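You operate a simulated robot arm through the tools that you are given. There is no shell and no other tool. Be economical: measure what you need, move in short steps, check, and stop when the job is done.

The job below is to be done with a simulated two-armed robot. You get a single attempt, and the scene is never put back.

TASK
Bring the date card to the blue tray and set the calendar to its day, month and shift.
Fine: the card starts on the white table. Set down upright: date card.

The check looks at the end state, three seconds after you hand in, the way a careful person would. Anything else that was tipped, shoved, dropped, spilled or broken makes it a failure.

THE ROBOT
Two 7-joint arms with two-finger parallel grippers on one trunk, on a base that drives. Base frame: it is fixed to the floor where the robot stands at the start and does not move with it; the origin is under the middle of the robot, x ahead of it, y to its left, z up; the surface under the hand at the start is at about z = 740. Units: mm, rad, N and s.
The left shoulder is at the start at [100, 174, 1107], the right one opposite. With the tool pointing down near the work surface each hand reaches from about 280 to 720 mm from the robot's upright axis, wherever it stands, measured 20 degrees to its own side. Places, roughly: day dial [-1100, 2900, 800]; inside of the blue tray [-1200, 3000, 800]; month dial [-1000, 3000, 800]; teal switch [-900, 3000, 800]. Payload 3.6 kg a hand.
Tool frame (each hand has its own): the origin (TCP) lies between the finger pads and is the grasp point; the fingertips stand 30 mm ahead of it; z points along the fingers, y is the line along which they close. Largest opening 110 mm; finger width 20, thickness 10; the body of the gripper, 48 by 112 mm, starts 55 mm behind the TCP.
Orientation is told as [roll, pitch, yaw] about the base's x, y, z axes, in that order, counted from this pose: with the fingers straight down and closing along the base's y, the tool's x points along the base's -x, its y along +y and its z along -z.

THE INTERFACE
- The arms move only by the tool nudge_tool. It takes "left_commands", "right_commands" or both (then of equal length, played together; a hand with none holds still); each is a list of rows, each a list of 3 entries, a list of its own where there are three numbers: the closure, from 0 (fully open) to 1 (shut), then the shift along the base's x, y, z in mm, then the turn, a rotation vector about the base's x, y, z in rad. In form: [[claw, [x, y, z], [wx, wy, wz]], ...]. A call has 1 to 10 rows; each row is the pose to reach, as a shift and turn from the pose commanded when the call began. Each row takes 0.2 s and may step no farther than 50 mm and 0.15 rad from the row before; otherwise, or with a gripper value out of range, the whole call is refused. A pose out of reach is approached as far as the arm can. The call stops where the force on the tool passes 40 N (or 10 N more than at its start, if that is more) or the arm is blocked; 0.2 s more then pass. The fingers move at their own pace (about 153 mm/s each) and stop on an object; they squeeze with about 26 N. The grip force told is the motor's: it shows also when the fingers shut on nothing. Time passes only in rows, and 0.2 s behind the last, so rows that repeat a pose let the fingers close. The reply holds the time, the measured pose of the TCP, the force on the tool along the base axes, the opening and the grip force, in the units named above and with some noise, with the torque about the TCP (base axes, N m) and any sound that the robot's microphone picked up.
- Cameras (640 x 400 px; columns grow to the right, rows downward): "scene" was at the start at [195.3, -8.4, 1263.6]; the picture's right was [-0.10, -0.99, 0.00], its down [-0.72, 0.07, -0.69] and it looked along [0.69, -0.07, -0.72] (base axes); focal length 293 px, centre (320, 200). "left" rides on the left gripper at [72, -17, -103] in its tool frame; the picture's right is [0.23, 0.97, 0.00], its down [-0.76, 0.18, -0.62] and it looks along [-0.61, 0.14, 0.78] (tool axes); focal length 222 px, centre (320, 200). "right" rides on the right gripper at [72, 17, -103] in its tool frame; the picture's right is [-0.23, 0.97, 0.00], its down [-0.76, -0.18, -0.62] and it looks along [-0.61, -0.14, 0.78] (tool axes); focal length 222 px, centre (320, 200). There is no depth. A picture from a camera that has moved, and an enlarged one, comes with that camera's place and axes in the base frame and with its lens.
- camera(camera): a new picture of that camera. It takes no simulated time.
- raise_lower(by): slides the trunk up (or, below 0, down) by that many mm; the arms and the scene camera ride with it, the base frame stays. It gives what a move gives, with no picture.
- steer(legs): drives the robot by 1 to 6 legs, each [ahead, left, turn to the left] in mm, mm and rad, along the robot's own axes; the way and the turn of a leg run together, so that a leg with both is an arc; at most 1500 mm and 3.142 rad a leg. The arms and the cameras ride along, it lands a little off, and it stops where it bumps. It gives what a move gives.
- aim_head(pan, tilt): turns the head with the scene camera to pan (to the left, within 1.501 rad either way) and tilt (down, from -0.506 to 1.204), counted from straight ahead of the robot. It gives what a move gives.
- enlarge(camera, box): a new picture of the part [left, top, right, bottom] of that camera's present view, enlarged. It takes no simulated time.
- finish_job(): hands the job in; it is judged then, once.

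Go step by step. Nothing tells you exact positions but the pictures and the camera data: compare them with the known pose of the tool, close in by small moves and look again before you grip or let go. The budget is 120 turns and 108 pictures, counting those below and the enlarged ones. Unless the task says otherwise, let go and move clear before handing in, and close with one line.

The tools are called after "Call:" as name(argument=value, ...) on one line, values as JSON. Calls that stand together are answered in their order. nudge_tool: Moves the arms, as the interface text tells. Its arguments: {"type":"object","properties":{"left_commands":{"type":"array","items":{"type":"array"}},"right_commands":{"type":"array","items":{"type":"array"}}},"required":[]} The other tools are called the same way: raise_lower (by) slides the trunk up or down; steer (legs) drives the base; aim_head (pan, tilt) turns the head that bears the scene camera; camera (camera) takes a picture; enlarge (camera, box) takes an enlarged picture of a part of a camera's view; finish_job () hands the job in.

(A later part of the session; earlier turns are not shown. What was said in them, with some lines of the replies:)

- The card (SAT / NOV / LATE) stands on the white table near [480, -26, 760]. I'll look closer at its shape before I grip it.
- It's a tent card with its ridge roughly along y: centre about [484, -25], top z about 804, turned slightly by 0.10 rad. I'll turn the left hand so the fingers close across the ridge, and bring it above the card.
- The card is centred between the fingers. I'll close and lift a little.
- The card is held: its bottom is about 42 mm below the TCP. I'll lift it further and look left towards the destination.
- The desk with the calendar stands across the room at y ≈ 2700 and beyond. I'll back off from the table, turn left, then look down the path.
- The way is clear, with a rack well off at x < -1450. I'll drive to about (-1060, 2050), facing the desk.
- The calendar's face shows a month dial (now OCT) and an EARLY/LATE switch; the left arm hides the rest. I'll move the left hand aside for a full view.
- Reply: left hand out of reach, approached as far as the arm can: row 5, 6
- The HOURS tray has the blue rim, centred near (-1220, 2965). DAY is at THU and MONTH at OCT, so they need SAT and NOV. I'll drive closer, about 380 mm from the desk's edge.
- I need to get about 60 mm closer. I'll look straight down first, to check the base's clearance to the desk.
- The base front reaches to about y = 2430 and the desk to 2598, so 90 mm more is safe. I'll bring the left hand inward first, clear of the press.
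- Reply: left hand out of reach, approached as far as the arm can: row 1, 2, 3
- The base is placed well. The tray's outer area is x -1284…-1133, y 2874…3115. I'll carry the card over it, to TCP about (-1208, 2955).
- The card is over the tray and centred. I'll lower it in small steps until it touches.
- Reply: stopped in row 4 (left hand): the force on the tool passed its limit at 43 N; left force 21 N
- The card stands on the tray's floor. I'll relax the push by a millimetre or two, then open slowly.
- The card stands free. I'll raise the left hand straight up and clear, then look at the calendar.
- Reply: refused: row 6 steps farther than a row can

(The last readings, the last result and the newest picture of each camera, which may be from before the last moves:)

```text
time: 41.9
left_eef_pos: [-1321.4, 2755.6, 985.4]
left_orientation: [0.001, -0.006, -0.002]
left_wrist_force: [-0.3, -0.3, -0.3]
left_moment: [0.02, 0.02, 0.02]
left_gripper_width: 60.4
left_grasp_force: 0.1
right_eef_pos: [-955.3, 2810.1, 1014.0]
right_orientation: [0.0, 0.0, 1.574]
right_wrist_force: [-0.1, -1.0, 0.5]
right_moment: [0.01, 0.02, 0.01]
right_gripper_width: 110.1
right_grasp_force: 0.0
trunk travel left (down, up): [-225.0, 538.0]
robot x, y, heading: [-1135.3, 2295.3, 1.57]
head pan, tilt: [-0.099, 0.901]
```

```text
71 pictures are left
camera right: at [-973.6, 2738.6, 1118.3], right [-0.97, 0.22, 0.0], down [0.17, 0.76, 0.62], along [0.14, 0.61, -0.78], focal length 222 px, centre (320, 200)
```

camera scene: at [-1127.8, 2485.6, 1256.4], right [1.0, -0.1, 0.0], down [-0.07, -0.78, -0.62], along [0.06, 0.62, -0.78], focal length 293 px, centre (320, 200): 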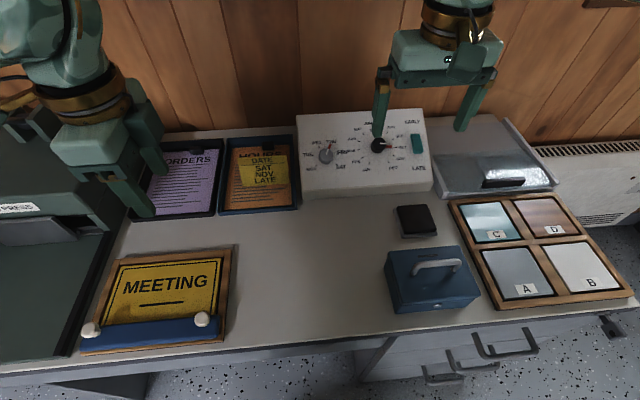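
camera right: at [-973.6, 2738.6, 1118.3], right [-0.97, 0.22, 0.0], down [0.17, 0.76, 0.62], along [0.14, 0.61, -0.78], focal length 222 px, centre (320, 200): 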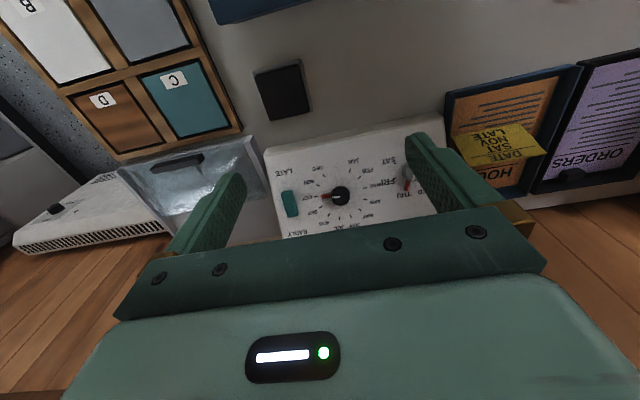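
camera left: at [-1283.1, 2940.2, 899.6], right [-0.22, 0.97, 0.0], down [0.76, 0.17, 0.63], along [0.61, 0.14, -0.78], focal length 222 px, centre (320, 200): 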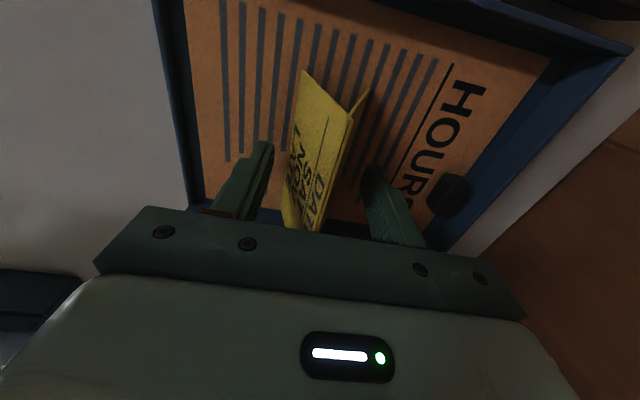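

Call:
enlarge(camera="scene", box=[280, 95, 440, 215])

Call:
enlarge(camera="right", box=[250, 110, 450, 240])

Call:
enlarge(camera="scene", box=[200, 120, 320, 220])

```text
3.33 times, centred on (360, 155) of scene
camera zoom: at [-1127.8, 2485.6, 1256.4], right [1.0, -0.1, 0.0], down [-0.07, -0.78, -0.62], along [0.06, 0.62, -0.78], focal length 977 px, centre (187, 350)
```

zoom: 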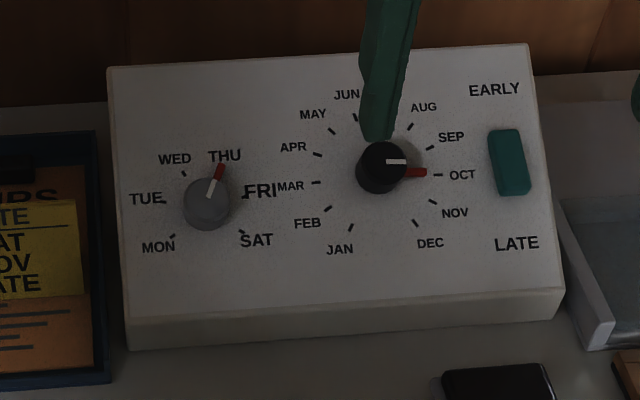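

```text
3.08 times, centred on (350, 175) of right
camera zoom: at [-973.6, 2738.6, 1118.3], right [-0.97, 0.22, 0.0], down [0.17, 0.76, 0.62], along [0.14, 0.61, -0.78], focal length 684 px, centre (228, 277)
```

zoom: 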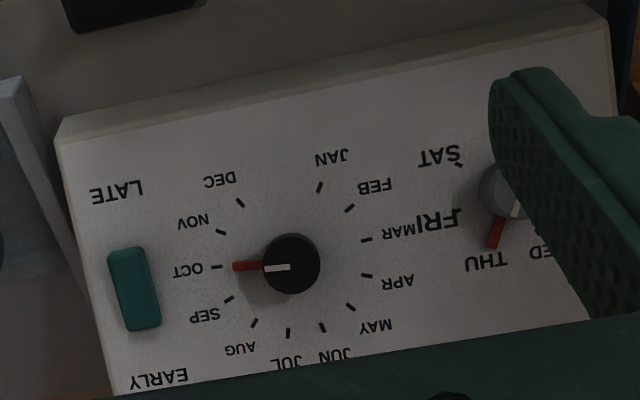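

```text
4.00 times, centred on (260, 170) of scene
camera zoom: at [-1127.8, 2485.6, 1256.4], right [1.0, -0.1, 0.0], down [-0.07, -0.78, -0.62], along [0.06, 0.62, -0.78], focal length 1172 px, centre (560, 320)
```

zoom: 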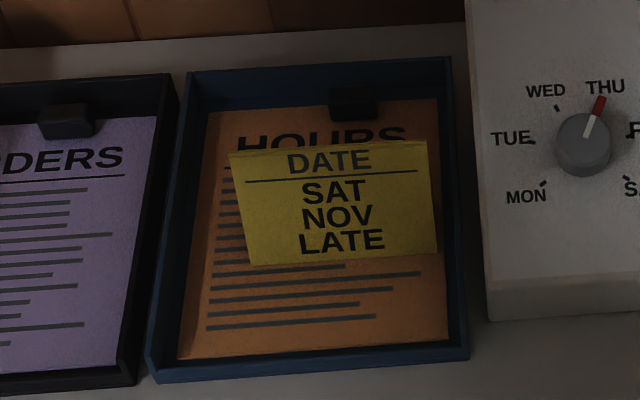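

The card stands in the tray. Triangulating gives a panel tilted about 29°. The month knob's base is near (-956, 2972, 814) and the day knob's near (-1069, 2958, 806), both about 36 mm tall. I'll tilt the right hand square to the panel above the month knob.

Call:
nudge_tool(right_commands=[[0.2, [0, 23, -23], [0.103, 0, 0]], [0.3, [0, 46, -46], [0.206, 0, 0]], [0.4, [0, 69, -69], [0.309, 0, 0]], [0.45, [0, 92, -92], [0.411, 0, 0]], [0.45, [-1, 113, -113], [0.514, 0, 0]], [0.45, [-1, 113, -113], [0.514, 0, 0]]])

Call:
nudge_tool(right_commands=[[0.45, [0, 0, 0], [0, -0.071, 0.126]], [0.45, [0, 0, 0], [0, -0.143, 0.253]], [0.45, [0, 0, 0], [0, -0.214, 0.379]], [0.45, [0, 0, 0], [0, -0.285, 0.505]], [0.45, [0, 0, 0], [0, -0.356, 0.632]], [0.45, [0, 0, 0], [0, -0.427, 0.758]], [0.45, [0, 0, 0], [0, -0.427, 0.758]]])

Call:
camera(camera="right")

Call:
camera(camera="scene")

```text
time: 43.3
left_eef_pos: [-1319.6, 2756.5, 985.8]
left_orientation: [0.004, -0.002, -0.004]
left_wrist_force: [-0.1, 0.1, 0.5]
left_moment: [-0.01, 0.02, 0.01]
left_gripper_width: 60.6
left_grasp_force: 0.1
right_eef_pos: [-953.6, 2924.1, 900.4]
right_orientation: [-0.002, -0.513, 1.574]
right_wrist_force: [0.4, 0.4, -0.7]
right_moment: [-0.01, 0.01, -0.01]
right_gripper_width: 60.5
right_grasp_force: 0.0
trunk travel left (down, up): [-225.0, 538.0]
robot x, y, heading: [-1136.2, 2300.4, 1.573]
head pan, tilt: [-0.099, 0.901]
```

```text
time: 44.9
left_eef_pos: [-1320.0, 2756.6, 985.8]
left_orientation: [0.004, -0.003, -0.003]
left_wrist_force: [0.5, -0.3, 0.1]
left_moment: [-0.03, 0.0, 0.04]
left_gripper_width: 60.5
left_grasp_force: 0.0
right_eef_pos: [-955.2, 2923.1, 902.3]
right_orientation: [-0.407, -0.322, 2.511]
right_wrist_force: [0.4, 0.8, 0.5]
right_moment: [0.05, -0.05, -0.01]
right_gripper_width: 60.4
right_grasp_force: 0.0
trunk travel left (down, up): [-225.0, 538.0]
robot x, y, heading: [-1136.9, 2300.3, 1.576]
head pan, tilt: [-0.099, 0.901]
```

```text
67 pictures are left
camera right: at [-910.7, 2821.8, 962.7], right [-0.8, -0.52, -0.29], down [-0.47, 0.24, 0.85], along [-0.38, 0.82, -0.44], focal length 222 px, centre (320, 200)
```

right: 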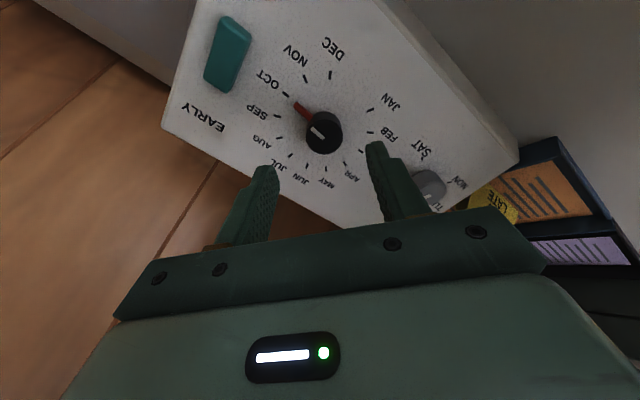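

```text
66 pictures are left
camera scene: at [-1126.4, 2486.2, 1256.3], right [1.0, -0.1, 0.0], down [-0.08, -0.78, -0.62], along [0.06, 0.62, -0.78], focal length 293 px, centre (320, 200)
```

scene: 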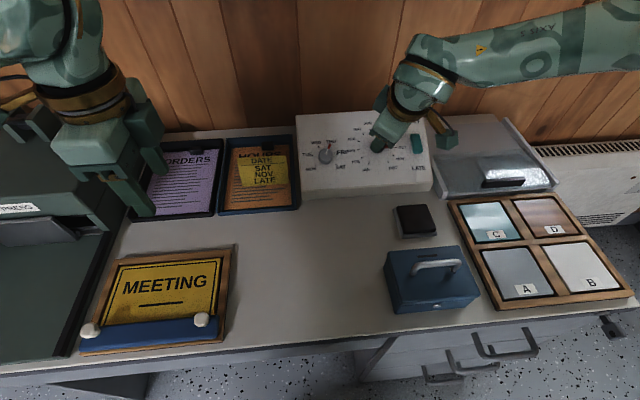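

Call:
enlarge(camera="right", box=[240, 60, 400, 200])

Call:
enlarge(camera="scene", box=[300, 70, 460, 200])

```text
2.86 times, centred on (320, 130) of right
camera zoom: at [-910.7, 2821.8, 962.7], right [-0.8, -0.52, -0.29], down [-0.47, 0.24, 0.85], along [-0.38, 0.82, -0.44], focal length 635 px, centre (320, 400)
```

zoom: 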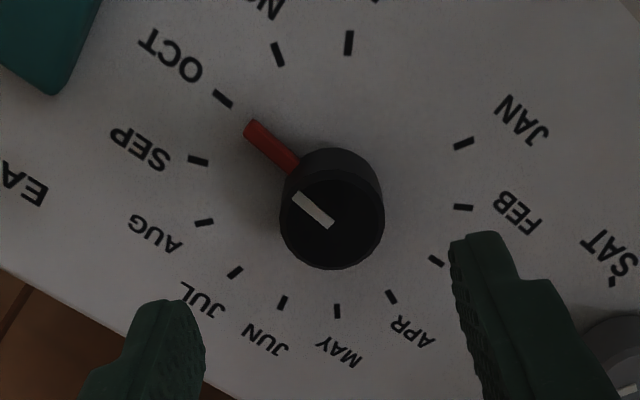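

```text
3.08 times, centred on (380, 135) of scene
camera zoom: at [-1126.4, 2486.2, 1256.3], right [1.0, -0.1, 0.0], down [-0.08, -0.78, -0.62], along [0.06, 0.62, -0.78], focal length 902 px, centre (135, 400)
```

zoom: 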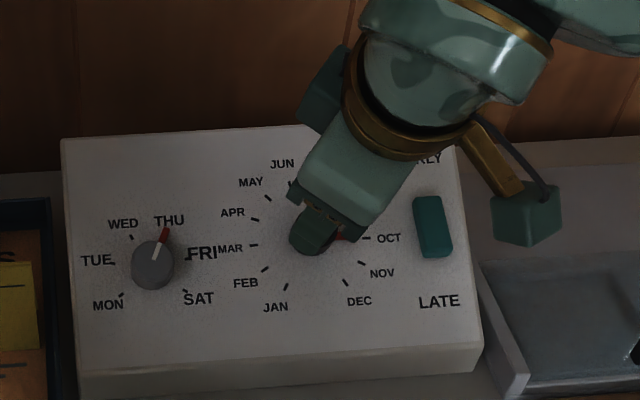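

The alignment is within about 3 mm. I'll advance along the tool axis until the fingertips straddle the month knob, just above the panel.

Call:
nudge_tool(right_commands=[[0.45, [-2, 10, -19], [0, 0, 0]], [0.45, [-2.5, 20, -37], [0, 0, 0]], [0.45, [-2.5, 27, -49], [0, 0, 0]], [0.45, [-2.5, 31, -56], [0, 0, 0]], [0.45, [-2.5, 31, -56], [0, 0, 0]]])

Call:
camera(camera="right")

Call:
enlarge(camera="scene", box=[300, 70, 460, 200])

```text
time: 46.1
left_eef_pos: [-1320.3, 2751.4, 989.1]
left_orientation: [0.009, -0.004, -0.006]
left_wrist_force: [-0.5, -0.1, -0.5]
left_moment: [0.01, 0.02, 0.0]
left_gripper_width: 60.6
left_grasp_force: 0.0
right_eef_pos: [-958.2, 2952.8, 851.0]
right_orientation: [-0.41, -0.327, 2.511]
right_wrist_force: [5.4, -22.9, 31.4]
right_moment: [-1.42, 0.37, 0.29]
right_gripper_width: 60.5
right_grasp_force: 0.0
trunk travel left (down, up): [-225.0, 538.0]
robot x, y, heading: [-1132.6, 2294.6, 1.572]
head pan, tilt: [-0.099, 0.901]
```

```text
63 pictures are left
camera right: at [-914.6, 2849.3, 911.1], right [-0.8, -0.52, -0.3], down [-0.47, 0.23, 0.85], along [-0.37, 0.82, -0.43], focal length 222 px, centre (320, 200)
```

right: 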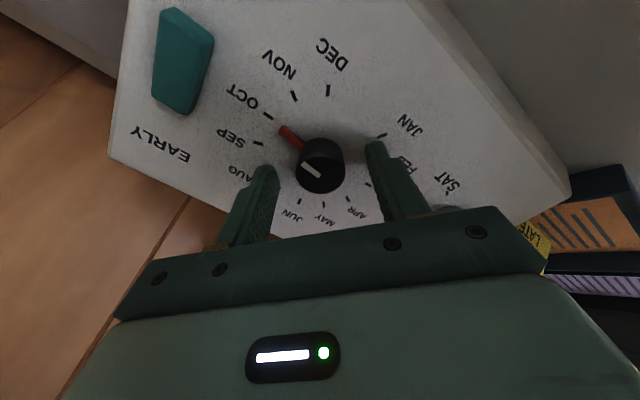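

```text
3.08 times, centred on (380, 135) of scene
camera zoom: at [-1126.8, 2479.6, 1257.8], right [1.0, -0.1, 0.0], down [-0.08, -0.78, -0.62], along [0.06, 0.62, -0.78], focal length 902 px, centre (135, 400)
```

zoom: 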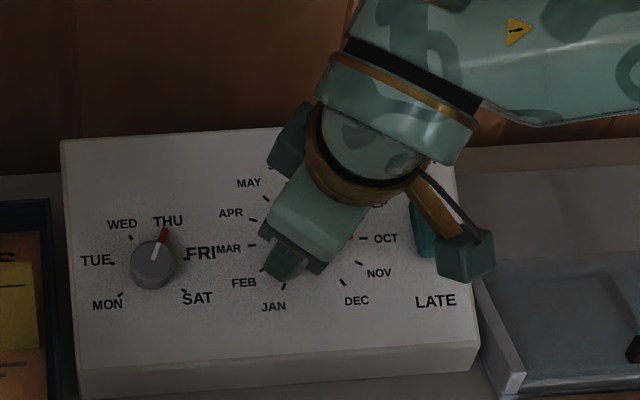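

The fingertips touched the panel, so I'll back off about 10 mm along the axis and check again.

Call:
nudge_tool(right_commands=[[0.45, [0, -3, 5], [0, 0, 0]], [0.45, [0, -5, 9], [0, 0, 0]], [0.45, [0, -5, 9], [0, 0, 0]]])

Call:
enlarge(camera="right", box=[220, 80, 440, 220])

Call:
enlarge(camera="scene", box=[300, 70, 460, 200])

```text
time: 46.9
left_eef_pos: [-1320.3, 2757.5, 985.1]
left_orientation: [0.003, -0.004, -0.005]
left_wrist_force: [0.4, -0.5, -0.5]
left_moment: [0.0, -0.03, 0.04]
left_gripper_width: 60.6
left_grasp_force: 0.1
right_eef_pos: [-958.9, 2950.7, 854.0]
right_orientation: [-0.406, -0.321, 2.513]
right_wrist_force: [-0.8, 1.1, 0.3]
right_moment: [-0.02, -0.02, 0.02]
right_gripper_width: 60.3
right_grasp_force: 0.1
trunk travel left (down, up): [-225.0, 538.0]
robot x, y, heading: [-1134.2, 2299.0, 1.577]
head pan, tilt: [-0.099, 0.901]
```

```text
2.86 times, centred on (330, 150) of right
camera zoom: at [-914.5, 2848.4, 914.7], right [-0.8, -0.52, -0.29], down [-0.47, 0.24, 0.85], along [-0.38, 0.82, -0.44], focal length 635 px, centre (291, 343)
```

zoom: 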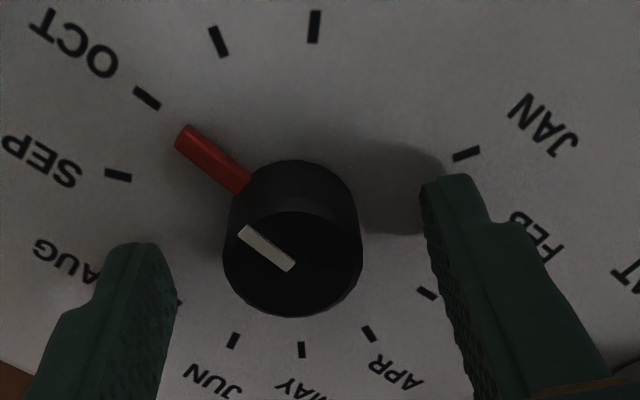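

```text
3.08 times, centred on (380, 135) of scene
camera zoom: at [-1126.9, 2486.2, 1256.2], right [1.0, -0.1, 0.0], down [-0.08, -0.78, -0.62], along [0.06, 0.62, -0.78], focal length 902 px, centre (135, 400)
```

zoom: 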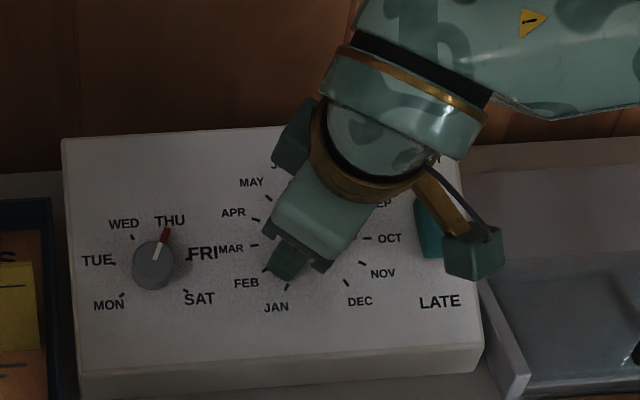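

The knob is centred and the panel hasn't moved. I'll grip and turn clockwise one step, about 28°.

Call:
nudge_tool(right_commands=[[0.6, [0, 0, 0], [0, 0, 0]], [0.75, [0, 0, 0], [0, 0, 0]], [1, [0, 0, 0], [0, 0, 0]], [1, [0, 0, 0], [0, 0, 0]]])

Call:
nudge_tool(right_commands=[[1, [0, 0, 0], [0, 0.049, -0.087]], [1, [0, 0, 0], [0, 0.098, -0.174]], [1, [0, 0, 0], [0, 0.147, -0.261]], [1, [0, 0, 0], [0, 0.196, -0.348]], [1, [0, 0, 0], [0, 0.236, -0.418]], [1, [0, 0, 0], [0, 0.236, -0.418]]])

Call:
enlarge(camera="right", box=[220, 40, 440, 220])

Call:
enlarge(camera="scene", box=[300, 70, 460, 200])

```text
time: 47.9
left_eef_pos: [-1321.0, 2757.1, 986.1]
left_orientation: [0.004, -0.004, -0.004]
left_wrist_force: [0.0, -0.6, -0.2]
left_moment: [0.04, 0.0, 0.03]
left_gripper_width: 60.1
left_grasp_force: 0.1
right_eef_pos: [-957.7, 2949.8, 854.5]
right_orientation: [-0.405, -0.322, 2.511]
right_wrist_force: [-3.9, -8.0, -5.6]
right_moment: [-0.54, 0.67, 0.33]
right_gripper_width: 29.4
right_grasp_force: 44.8
trunk travel left (down, up): [-225.0, 538.0]
robot x, y, heading: [-1133.8, 2293.9, 1.576]
head pan, tilt: [-0.099, 0.901]
```

```text
time: 49.3
left_eef_pos: [-1320.4, 2757.0, 986.4]
left_orientation: [0.003, -0.003, -0.003]
left_wrist_force: [0.3, -0.2, 0.2]
left_moment: [-0.01, 0.03, -0.02]
left_gripper_width: 60.4
left_grasp_force: 0.1
right_eef_pos: [-957.7, 2951.1, 853.9]
right_orientation: [-0.211, -0.472, 2.015]
right_wrist_force: [-1.7, 1.5, -4.4]
right_moment: [-0.73, 0.07, 0.02]
right_gripper_width: 29.8
right_grasp_force: 45.3
trunk travel left (down, up): [-225.0, 538.0]
robot x, y, heading: [-1136.8, 2296.6, 1.577]
head pan, tilt: [-0.099, 0.901]
```

```text
2.22 times, centred on (330, 130) of right
camera zoom: at [-946.5, 2836.1, 908.2], right [-0.99, -0.14, -0.08], down [-0.13, 0.37, 0.92], along [-0.1, 0.92, -0.38], focal length 494 px, centre (298, 356)
```

zoom: 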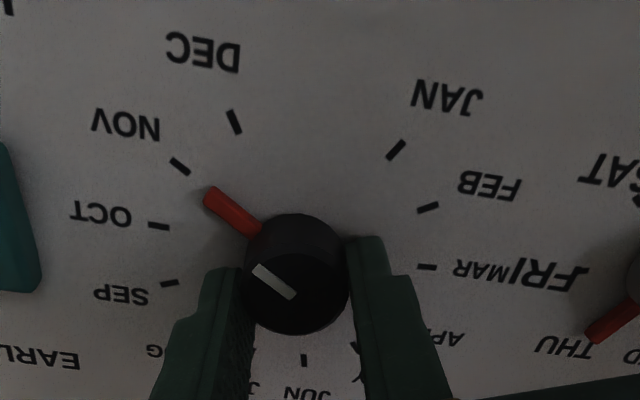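

```text
3.08 times, centred on (380, 135) of scene
camera zoom: at [-1126.6, 2486.8, 1256.2], right [1.0, -0.1, 0.0], down [-0.08, -0.78, -0.62], along [0.06, 0.62, -0.78], focal length 902 px, centre (135, 400)
```

zoom: 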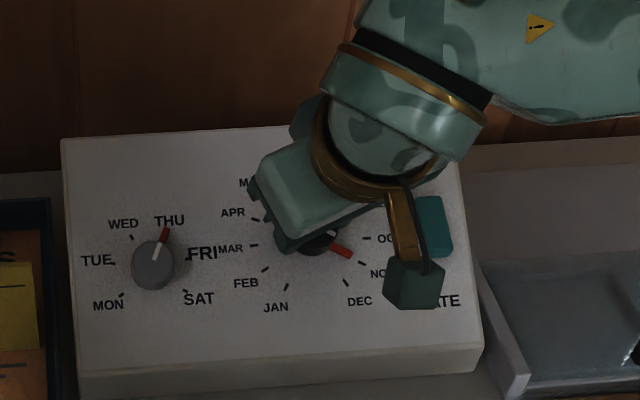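

The pointer is close to NOV. I'll release, back off, and check its exact alignment.

Call:
nudge_tool(right_commands=[[0.7, [0, 0, 0], [0, 0, 0]], [0.45, [0, 0, 0], [0, 0, 0]], [0.45, [0, -10, 17], [0, 0, 0]], [0.45, [0, -25, 43], [0, 0, 0]], [0.45, [0, -40, 70], [0, 0, 0]], [0.45, [0, -60, 105], [0, 0, 0]]])

Call:
enlarge(camera="right", box=[220, 40, 420, 200])

Call:
enlarge(camera="scene", box=[300, 100, 440, 200])

```text
time: 50.7
left_eef_pos: [-1321.1, 2757.0, 987.0]
left_orientation: [0.004, -0.004, -0.004]
left_wrist_force: [0.7, -0.3, -0.4]
left_moment: [0.01, 0.0, 0.0]
left_gripper_width: 60.6
left_grasp_force: 0.1
right_eef_pos: [-956.2, 2887.3, 960.7]
right_orientation: [-0.213, -0.471, 2.014]
right_wrist_force: [-0.1, -0.4, -0.2]
right_moment: [0.0, -0.03, -0.01]
right_gripper_width: 60.5
right_grasp_force: 0.1
trunk travel left (down, up): [-225.0, 538.0]
robot x, y, heading: [-1133.4, 2298.5, 1.575]
head pan, tilt: [-0.099, 0.901]
```

```text
2.50 times, centred on (320, 120) of right
camera zoom: at [-946.0, 2773.7, 1015.2], right [-0.99, -0.14, -0.08], down [-0.13, 0.37, 0.92], along [-0.1, 0.92, -0.38], focal length 555 px, centre (320, 400)
```

zoom: 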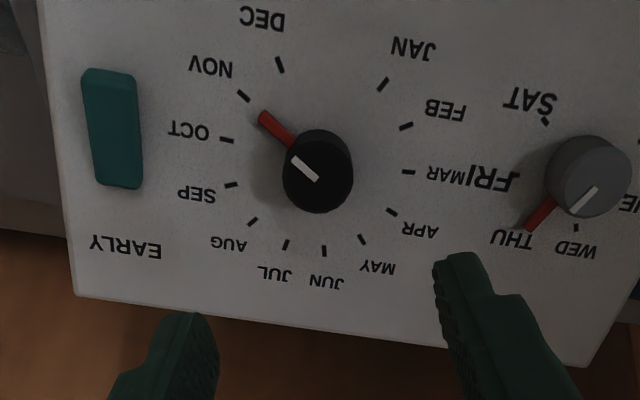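

```text
4.00 times, centred on (370, 150) of scene
camera zoom: at [-1126.8, 2485.0, 1256.6], right [1.0, -0.1, 0.0], down [-0.08, -0.78, -0.62], along [0.06, 0.62, -0.78], focal length 1172 px, centre (120, 400)
```

zoom: 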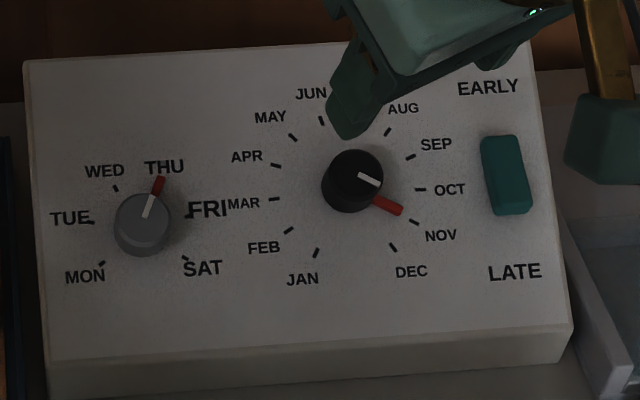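

The month is set exactly on NOV. Next I move over to the day knob, turning the closing axis clear of its pointer.

Call:
nudge_tool(right_commands=[[0.45, [-40, 0, -5], [0, 0.049, -0.087]], [0.45, [-80, 5, -15], [0, 0.098, -0.174]], [0.45, [-114, 10, -30], [0, 0.147, -0.261]], [0.45, [-114, 17, -50], [0, 0.147, -0.261]], [0.45, [-114, 22, -68], [0, 0.147, -0.261]], [0.45, [-114, 22, -68], [0, 0.147, -0.261]]])

Call:
camera(camera="right")

Call:
enlarge(camera="right", box=[220, 60, 420, 200])

```text
time: 52.1
left_eef_pos: [-1320.6, 2757.5, 986.5]
left_orientation: [0.004, -0.004, -0.004]
left_wrist_force: [0.3, 0.5, 0.5]
left_moment: [-0.01, -0.02, -0.02]
left_gripper_width: 60.7
left_grasp_force: 0.0
right_eef_pos: [-1072.8, 2911.6, 893.2]
right_orientation: [-0.052, -0.511, 1.68]
right_wrist_force: [-0.2, -0.7, 0.5]
right_moment: [-0.01, 0.01, -0.03]
right_gripper_width: 60.4
right_grasp_force: 0.1
trunk travel left (down, up): [-225.0, 538.0]
robot x, y, heading: [-1134.0, 2297.9, 1.57]
head pan, tilt: [-0.099, 0.901]
```

```text
55 pictures are left
camera right: at [-1084.3, 2797.2, 946.5], right [-0.99, 0.12, 0.07], down [0.11, 0.37, 0.92], along [0.08, 0.92, -0.38], focal length 222 px, centre (320, 200)
```

right: 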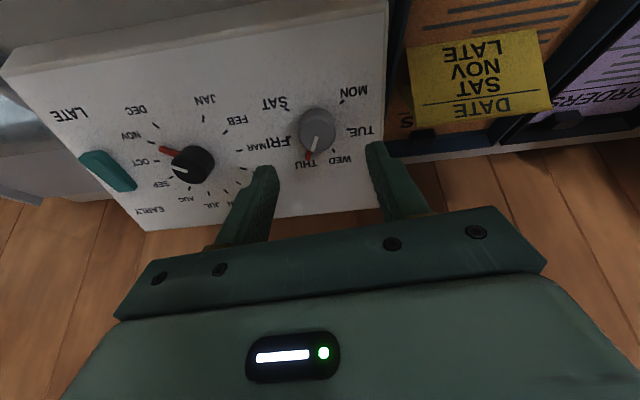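

```text
2.86 times, centred on (320, 130) of right
camera zoom: at [-1084.3, 2797.2, 946.5], right [-0.99, 0.12, 0.07], down [0.11, 0.37, 0.92], along [0.08, 0.92, -0.38], focal length 635 px, centre (320, 400)
```

zoom: 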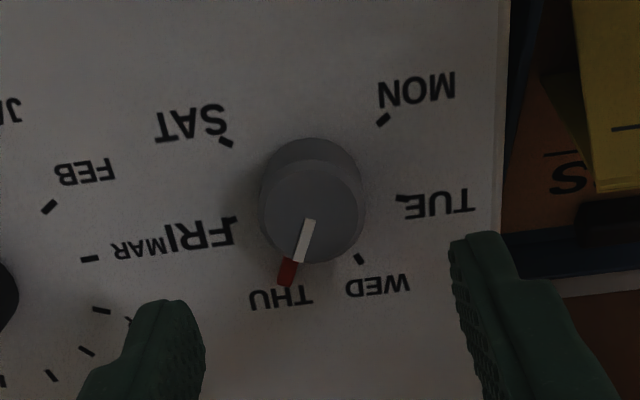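

Call:
nudge_tool(right_commands=[[0.45, [2.5, 8, -17], [0, 0, 0]], [0.45, [2.5, 16, -33], [0, 0, 0]], [0.45, [2.5, 21, -41], [0, 0, 0]], [0.45, [2.5, 24, -46], [0, 0, 0]], [0.45, [2.5, 24, -46], [0, 0, 0]]])

Call:
enlarge(camera="right", box=[220, 80, 440, 220])

```text
time: 53.3
left_eef_pos: [-1320.6, 2757.7, 986.4]
left_orientation: [0.004, -0.003, -0.004]
left_wrist_force: [0.5, 0.5, -0.2]
left_moment: [0.01, 0.0, 0.02]
left_gripper_width: 60.7
left_grasp_force: 0.0
right_eef_pos: [-1069.7, 2935.8, 844.6]
right_orientation: [-0.053, -0.512, 1.679]
right_wrist_force: [0.3, -0.3, 1.1]
right_moment: [0.0, 0.02, -0.04]
right_gripper_width: 60.6
right_grasp_force: 0.1
trunk travel left (down, up): [-225.0, 538.0]
robot x, y, heading: [-1136.7, 2296.6, 1.577]
head pan, tilt: [-0.099, 0.901]
```

```text
2.86 times, centred on (330, 150) of right
camera zoom: at [-1080.5, 2821.9, 899.6], right [-0.99, 0.12, 0.07], down [0.11, 0.37, 0.92], along [0.08, 0.92, -0.38], focal length 635 px, centre (291, 343)
```

zoom: 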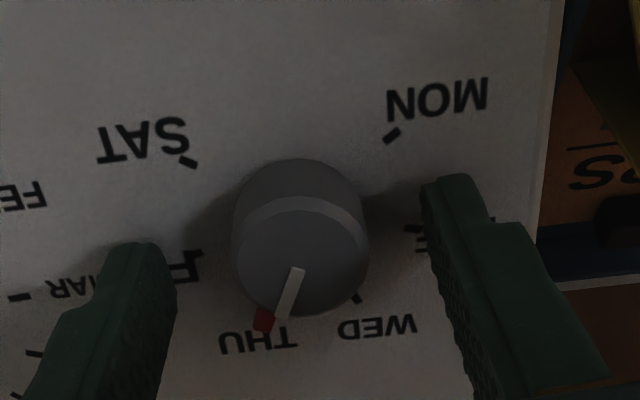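

Call:
nudge_tool(right_commands=[[0.6, [0, 0, 0], [0, 0, 0]], [0.75, [0, 0, 0], [0, 0, 0]], [1, [0, 0, 0], [0, 0, 0]], [1, [0, 0, 0], [0, 0, 0]]])

Call:
nudge_tool(right_commands=[[1, [0, 0, 0], [0, 0.054, -0.096]], [1, [0, 0, 0], [0, 0.108, -0.192]], [1, [0, 0, 0], [0, 0.162, -0.287]], [1, [0, 0, 0], [0, 0.216, -0.383]], [1, [0, 0, 0], [0, 0.27, -0.479]], [1, [0, 0, 0], [0, 0.324, -0.575]], [1, [0, 0, 0], [0, 0.378, -0.671]], [1, [0, 0, 0], [0, 0.432, -0.766]], [1, [0, 0, 0], [0, 0.432, -0.766]]])

Call:
enlarge(camera="right", box=[220, 40, 440, 220])

Call:
camera(camera="scene")

```text
time: 54.3
left_eef_pos: [-1322.1, 2755.7, 986.1]
left_orientation: [0.003, -0.006, -0.005]
left_wrist_force: [-0.2, 0.0, 0.0]
left_moment: [0.01, 0.01, -0.01]
left_gripper_width: 60.4
left_grasp_force: 0.1
right_eef_pos: [-1071.3, 2936.3, 845.5]
right_orientation: [-0.052, -0.51, 1.681]
right_wrist_force: [-11.0, -2.8, -4.6]
right_moment: [0.11, 0.47, 0.2]
right_gripper_width: 29.5
right_grasp_force: 45.1
trunk travel left (down, up): [-225.0, 538.0]
robot x, y, heading: [-1135.5, 2294.0, 1.572]
head pan, tilt: [-0.099, 0.901]
```

```text
time: 56.3
left_eef_pos: [-1319.5, 2756.8, 986.5]
left_orientation: [0.004, -0.003, -0.006]
left_wrist_force: [0.3, 0.0, 1.2]
left_moment: [0.02, -0.01, -0.05]
left_gripper_width: 60.7
left_grasp_force: 0.0
right_eef_pos: [-1069.9, 2935.1, 844.4]
right_orientation: [0.379, -0.354, 0.715]
right_wrist_force: [-0.9, -11.1, -6.4]
right_moment: [-0.29, -0.79, -0.35]
right_gripper_width: 29.7
right_grasp_force: 44.8
trunk travel left (down, up): [-225.0, 538.0]
robot x, y, heading: [-1136.3, 2300.8, 1.572]
head pan, tilt: [-0.099, 0.901]
```

```text
2.22 times, centred on (330, 130) of right
camera zoom: at [-1133.6, 2850.9, 915.9], right [-0.53, 0.74, 0.42], down [0.66, 0.05, 0.75], along [0.53, 0.67, -0.52], focal length 494 px, centre (298, 356)
```

zoom: 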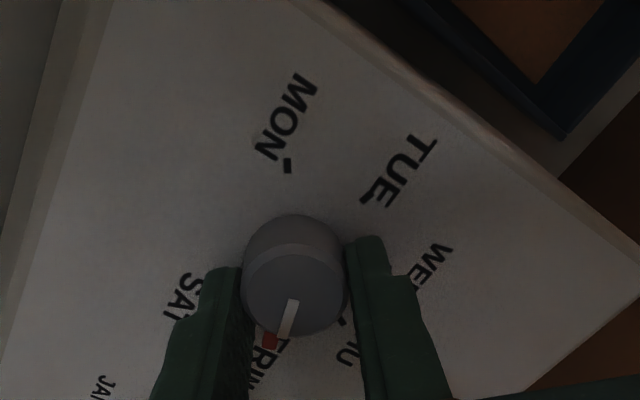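

```text
51 pictures are left
camera scene: at [-1126.8, 2485.3, 1256.4], right [1.0, -0.1, 0.0], down [-0.08, -0.78, -0.62], along [0.06, 0.62, -0.78], focal length 293 px, centre (320, 200)
```

scene: 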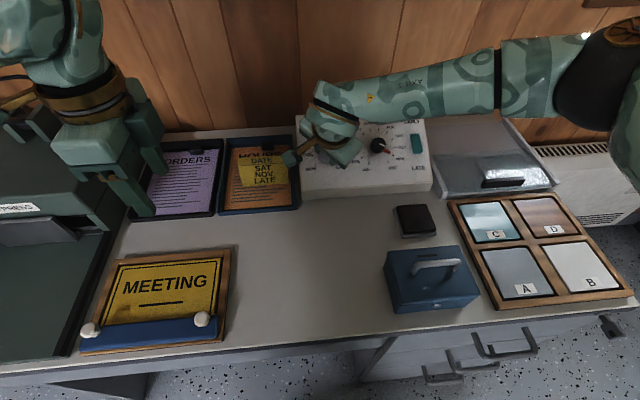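

It's passed halfway, at about FRI. I'll continue with another step of about 0.87 rad.

Call:
nudge_tool(right_commands=[[1, [0, 0, 0], [0, 0.054, -0.096]], [1, [0, 0, 0], [0, 0.108, -0.192]], [1, [0, 0, 0], [0, 0.162, -0.287]], [1, [0, 0, 0], [0, 0.216, -0.383]], [1, [0, 0, 0], [0, 0.27, -0.479]], [1, [0, 0, 0], [0, 0.324, -0.575]], [1, [0, 0, 0], [0, 0.378, -0.671]], [1, [0, 0, 0], [0, 0.425, -0.754]], [1, [0, 0, 0], [0, 0.425, -0.754]]])

Call:
enlarge(camera="right", box=[220, 40, 440, 220])

```text
time: 58.3
left_eef_pos: [-1319.5, 2754.9, 987.4]
left_orientation: [0.005, -0.001, -0.004]
left_wrist_force: [-0.6, 0.8, -0.6]
left_moment: [-0.02, 0.01, -0.01]
left_gripper_width: 60.4
left_grasp_force: 0.2
right_eef_pos: [-1068.0, 2932.9, 843.5]
right_orientation: [0.505, 0.039, -0.076]
right_wrist_force: [12.2, -31.0, -17.2]
right_moment: [-1.03, -0.7, -0.2]
right_gripper_width: 29.6
right_grasp_force: 45.0
trunk travel left (down, up): [-225.0, 538.0]
robot x, y, heading: [-1135.8, 2296.0, 1.575]
head pan, tilt: [-0.099, 0.901]
```

```text
2.22 times, centred on (330, 130) of right
camera zoom: at [-1140.0, 2903.2, 945.1], right [0.31, 0.83, 0.46], down [0.74, -0.51, 0.43], along [0.6, 0.21, -0.78], focal length 494 px, centre (298, 356)
```

zoom: 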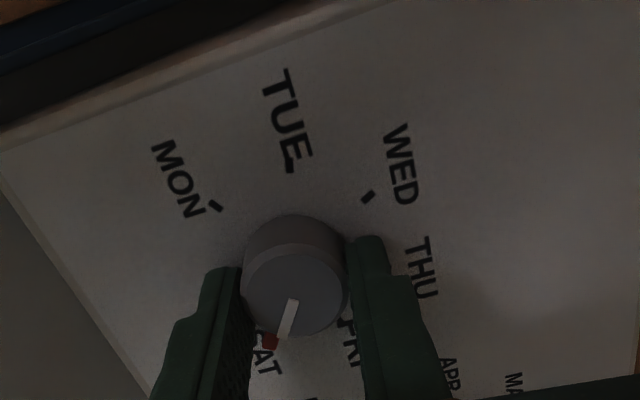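

Call:
nudge_tool(right_commands=[[0.7, [0, 0, 0], [0, 0, 0]], [0.45, [0, 0, 0], [0, 0, 0]], [0.45, [0, -10, 17], [0, 0, 0]], [0.45, [0, -25, 43], [0, 0, 0]], [0.45, [0, -40, 70], [0, 0, 0]], [0.45, [30, -50, 100], [0, 0, 0]], [0.45, [60, -60, 130], [0, 0, 0]], [0.45, [90, -60, 150], [0, 0, 0]], [0.45, [120, -60, 150], [0, 0, 0]]])

Call:
enlarge(camera="right", box=[120, 0, 520, 240])

Call:
enlarge(camera="scene", box=[290, 100, 440, 205])

```text
time: 60.3
left_eef_pos: [-1319.8, 2756.3, 985.6]
left_orientation: [0.004, -0.004, -0.003]
left_wrist_force: [-0.5, -0.2, -0.3]
left_moment: [-0.04, 0.03, -0.01]
left_gripper_width: 60.7
left_grasp_force: 0.1
right_eef_pos: [-950.1, 2874.9, 996.4]
right_orientation: [0.512, 0.038, -0.074]
right_wrist_force: [-0.4, -0.9, 0.3]
right_moment: [0.01, -0.02, -0.01]
right_gripper_width: 60.5
right_grasp_force: 0.1
trunk travel left (down, up): [-225.0, 538.0]
robot x, y, heading: [-1131.8, 2297.3, 1.578]
head pan, tilt: [-0.099, 0.901]
```

```text
1.60 times, centred on (320, 120) of right
camera zoom: at [-1022.8, 2844.2, 1097.3], right [0.31, 0.83, 0.47], down [0.74, -0.51, 0.43], along [0.59, 0.22, -0.77], focal length 355 px, centre (320, 328)
```

zoom: 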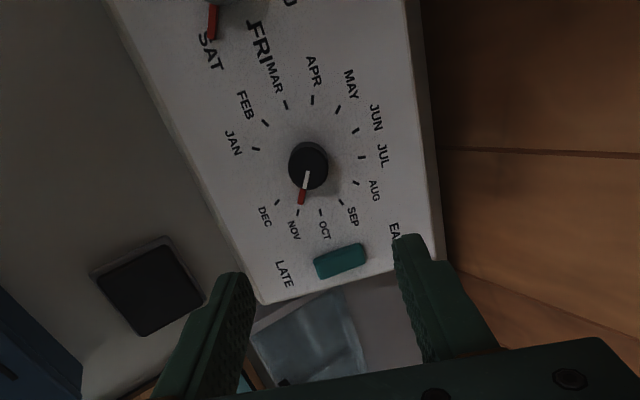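

```text
3.81 times, centred on (365, 152) of scene
camera zoom: at [-1126.1, 2485.9, 1256.3], right [1.0, -0.1, 0.0], down [-0.08, -0.78, -0.62], along [0.06, 0.62, -0.78], focal length 1117 px, centre (149, 381)
```

zoom: 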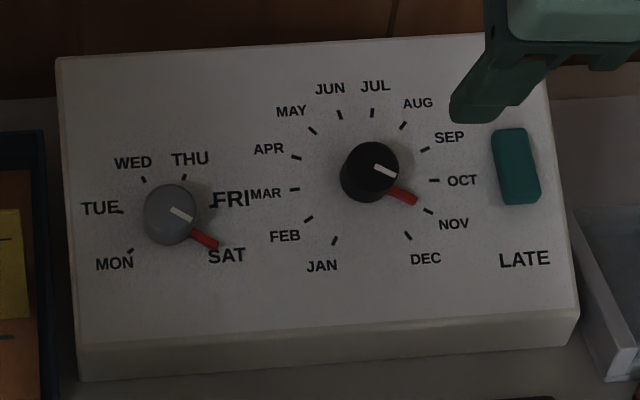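

Call:
enlarge(camera="scene", box=[305, 130, 350, 170])

Call:
enlarge(camera="scene", box=[395, 115, 445, 180])

```text
10.00 times, centred on (328, 150) of scene
camera zoom: at [-1126.1, 2485.9, 1256.3], right [1.0, -0.1, 0.0], down [-0.08, -0.78, -0.62], along [0.06, 0.62, -0.78], focal length 2931 px, centre (245, 700)
```

zoom: 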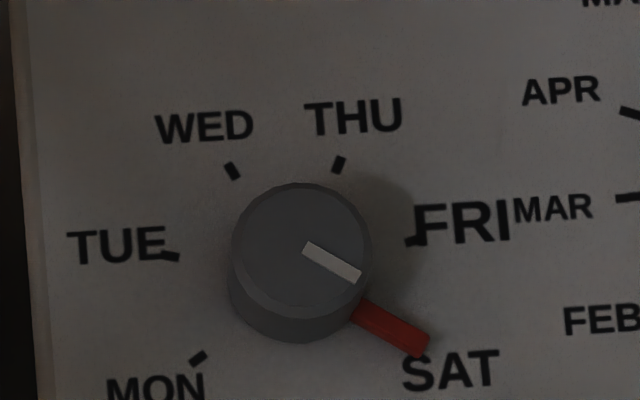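

```text
6.15 times, centred on (420, 148) of scene
camera zoom: at [-1126.1, 2485.9, 1256.3], right [1.0, -0.1, 0.0], down [-0.08, -0.78, -0.62], along [0.06, 0.62, -0.78], focal length 1804 px, centre (-295, 523)
```

zoom: 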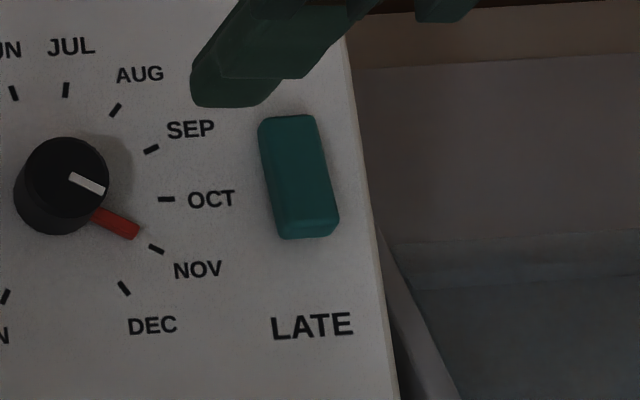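

Day is on SAT and month on NOV. Now I'll look closely at the switch, to find its present state.

Call:
enlarge(camera="right", box=[280, 130, 380, 200])

```text
5.71 times, centred on (330, 165) of right
camera zoom: at [-1022.8, 2844.2, 1097.3], right [0.31, 0.83, 0.47], down [0.74, -0.51, 0.43], along [0.59, 0.22, -0.77], focal length 1269 px, centre (263, 400)
```

zoom: 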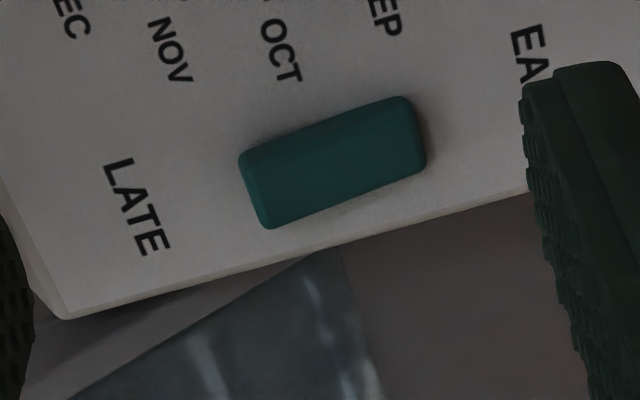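

The state of the switch is unclear, but its LATE end is near (-863, 2953, 814). Pressing that end selects LATE either way. I'll close the right fingers and hover over it, square to the panel.

Call:
nudge_tool(right_commands=[[0.7, [40, 5, -10], [0, 0, 0]], [1, [70, 12, -35], [0, 0, 0]], [1, [87, 20, -65], [0, 0, 0]], [1, [87, 27, -85], [0, 0, 0]], [1, [87, 33, -105], [0, 0, 0]], [1, [87, 33, -105], [0, 0, 0]]])

Call:
enlarge(camera="right", box=[200, 60, 440, 220])

Call:
enlarge(camera="scene", box=[350, 80, 470, 190])

```text
time: 61.7
left_eef_pos: [-1320.8, 2755.3, 986.3]
left_orientation: [0.003, -0.004, -0.003]
left_wrist_force: [-0.6, -0.6, 0.3]
left_moment: [0.01, -0.02, 0.03]
left_gripper_width: 60.5
left_grasp_force: 0.1
right_eef_pos: [-862.6, 2908.7, 890.7]
right_orientation: [0.514, 0.038, -0.069]
right_wrist_force: [0.4, -0.2, 0.4]
right_moment: [-0.02, 0.02, 0.02]
right_gripper_width: 0.0
right_grasp_force: 26.1
trunk travel left (down, up): [-225.0, 538.0]
robot x, y, heading: [-1134.3, 2296.5, 1.576]
head pan, tilt: [-0.099, 0.901]
```

```text
2.50 times, centred on (320, 140) of right
camera zoom: at [-933.8, 2878.4, 992.4], right [0.3, 0.83, 0.47], down [0.74, -0.51, 0.43], along [0.59, 0.22, -0.77], focal length 555 px, centre (320, 350)
```

zoom: 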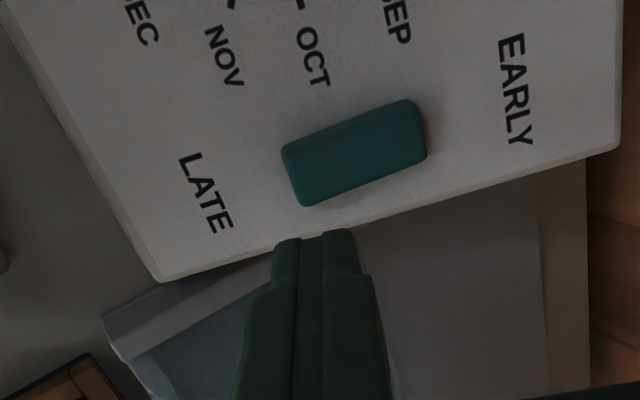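

```text
3.64 times, centred on (410, 135) of scene
camera zoom: at [-1126.8, 2485.8, 1256.4], right [1.0, -0.1, 0.0], down [-0.08, -0.78, -0.62], along [0.06, 0.62, -0.78], focal length 1066 px, centre (-7, 436)
```

zoom: 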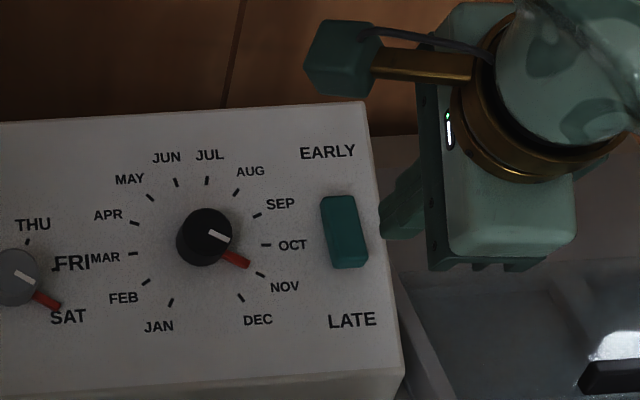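

Call:
enlarge(camera="right", box=[295, 90, 375, 150])

```text
6.67 times, centred on (335, 120) of right
camera zoom: at [-933.8, 2878.4, 992.4], right [0.3, 0.83, 0.47], down [0.74, -0.51, 0.43], along [0.59, 0.22, -0.77], focal length 1481 px, centre (220, 733)
```

zoom: 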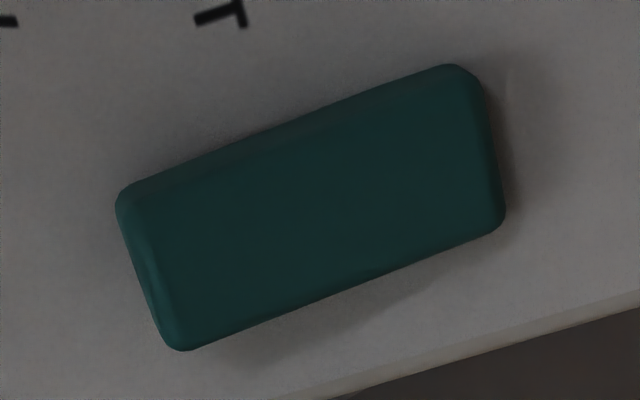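

The shadow tapers towards the EARLY end, so the LATE end stands proud and the switch is at EARLY. I'll press the LATE end.

Call:
nudge_tool(right_commands=[[1, [0, 10, -17.5], [0, 0, 0]], [1, [0, 17, -30], [0, 0, 0]], [1, [0, 20, -35], [0, 0, 0]], [1, [0, 22, -39], [0, 0, 0]], [1, [0, 24, -42.5], [0, 0, 0]], [1, [0, 25, -44], [0, 0, 0]]])

Call:
enlarge(camera="right", box=[240, 100, 400, 200])

```text
time: 63.1
left_eef_pos: [-1320.2, 2752.5, 988.3]
left_orientation: [0.009, -0.004, -0.004]
left_wrist_force: [-0.3, -0.1, 0.2]
left_moment: [0.0, -0.03, 0.04]
left_gripper_width: 60.6
left_grasp_force: 0.0
right_eef_pos: [-863.0, 2930.5, 849.8]
right_orientation: [0.518, 0.042, -0.07]
right_wrist_force: [2.2, -21.2, 19.9]
right_moment: [0.03, 0.06, 0.08]
right_gripper_width: 0.0
right_grasp_force: 26.0
trunk travel left (down, up): [-225.0, 538.0]
robot x, y, heading: [-1137.0, 2295.8, 1.568]
head pan, tilt: [-0.099, 0.901]
```

```text
4.00 times, centred on (320, 150) of right
camera zoom: at [-934.9, 2899.5, 951.9], right [0.31, 0.83, 0.47], down [0.74, -0.52, 0.42], along [0.59, 0.22, -0.77], focal length 888 px, centre (320, 400)
```

zoom: 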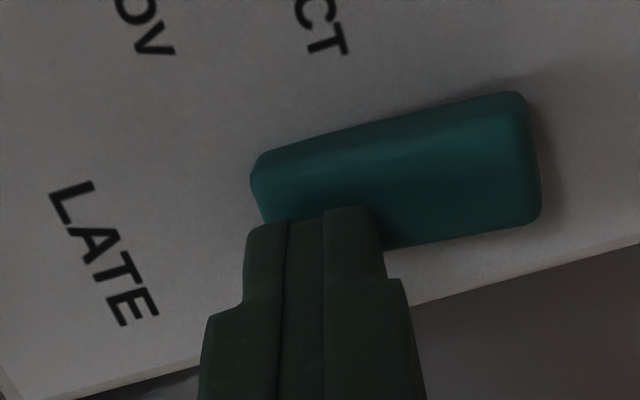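

It appears to have tipped: the EARLY end is now raised. I'll retreat along the axis and check the whole panel.

Call:
nudge_tool(right_commands=[[1, [0, -10, 17], [0, 0, 0]], [1, [0, -25, 43], [0, 0, 0]], [1, [0, -45, 75], [0, 0, 0]], [1, [10, -70, 110], [0, 0, 0]], [1, [20, -105, 140], [0, 0, 0]], [1, [30, -150, 155], [0, 0, 0]], [1, [40, -195, 160], [0, 0, 0]], [1, [50, -240, 160], [0, 0, 0]]])

Call:
enlarge(camera="scene", box=[280, 95, 440, 215])

Call:
camera(camera="scene")

Call:
enlarge(camera="scene", box=[395, 115, 445, 180])

```text
time: 64.9
left_eef_pos: [-1319.7, 2756.8, 987.0]
left_orientation: [0.003, -0.003, -0.002]
left_wrist_force: [-0.2, -0.2, -0.4]
left_moment: [0.0, -0.03, 0.01]
left_gripper_width: 60.3
left_grasp_force: 0.0
right_eef_pos: [-809.0, 2705.6, 1012.4]
right_orientation: [0.51, 0.038, -0.071]
right_wrist_force: [0.2, 0.5, -0.6]
right_moment: [-0.02, -0.01, 0.01]
right_gripper_width: 0.0
right_grasp_force: 25.9
right hand out of reach, approached as far as the arm can: row 8
trunk travel left (down, up): [-225.0, 538.0]
robot x, y, heading: [-1136.0, 2297.4, 1.575]
head pan, tilt: [-0.099, 0.901]
```

```text
3.33 times, centred on (360, 155) of scene
camera zoom: at [-1126.5, 2485.2, 1256.5], right [1.0, -0.1, 0.0], down [-0.08, -0.78, -0.62], along [0.06, 0.62, -0.78], focal length 977 px, centre (187, 350)
```

zoom: 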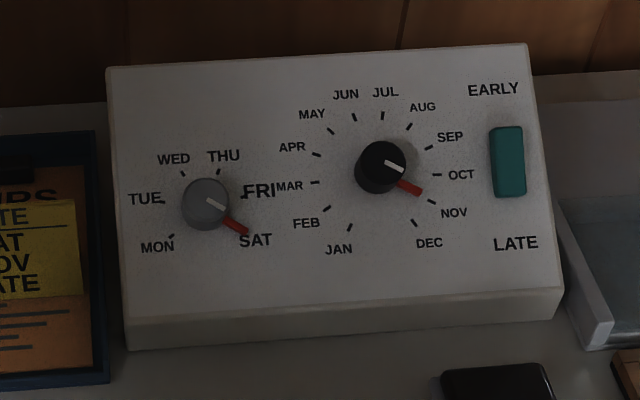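

```text
39 pictures are left
camera scene: at [-1126.5, 2485.2, 1256.5], right [1.0, -0.1, 0.0], down [-0.08, -0.78, -0.62], along [0.06, 0.62, -0.78], focal length 293 px, centre (320, 200)
```

scene: 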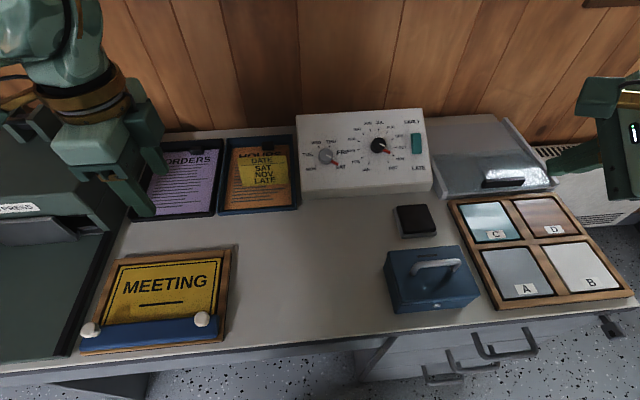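

```text
6.15 times, centred on (420, 148) of scene
camera zoom: at [-1126.5, 2485.2, 1256.5], right [1.0, -0.1, 0.0], down [-0.08, -0.78, -0.62], along [0.06, 0.62, -0.78], focal length 1804 px, centre (-295, 523)
```

zoom: 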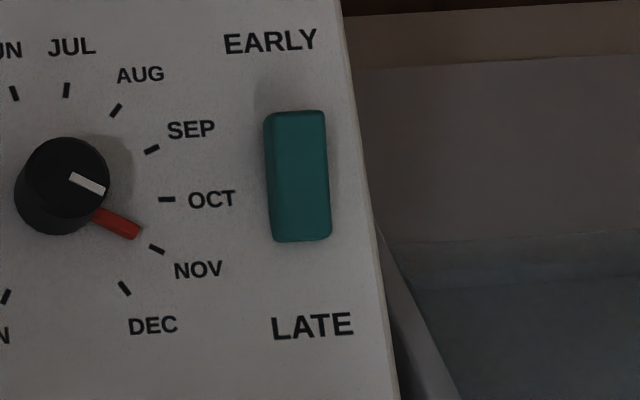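

The card stands upright in the blue tray. The calendar reads SAT, NOV and LATE, nothing else has moved, and both hands are clear, so I'm handing in.

Call:
finish_job()

```text
The job is handed in.
```

The date card is standing upright in the blue tray, the calendar is set to SAT, NOV and LATE, and the job is handed in.
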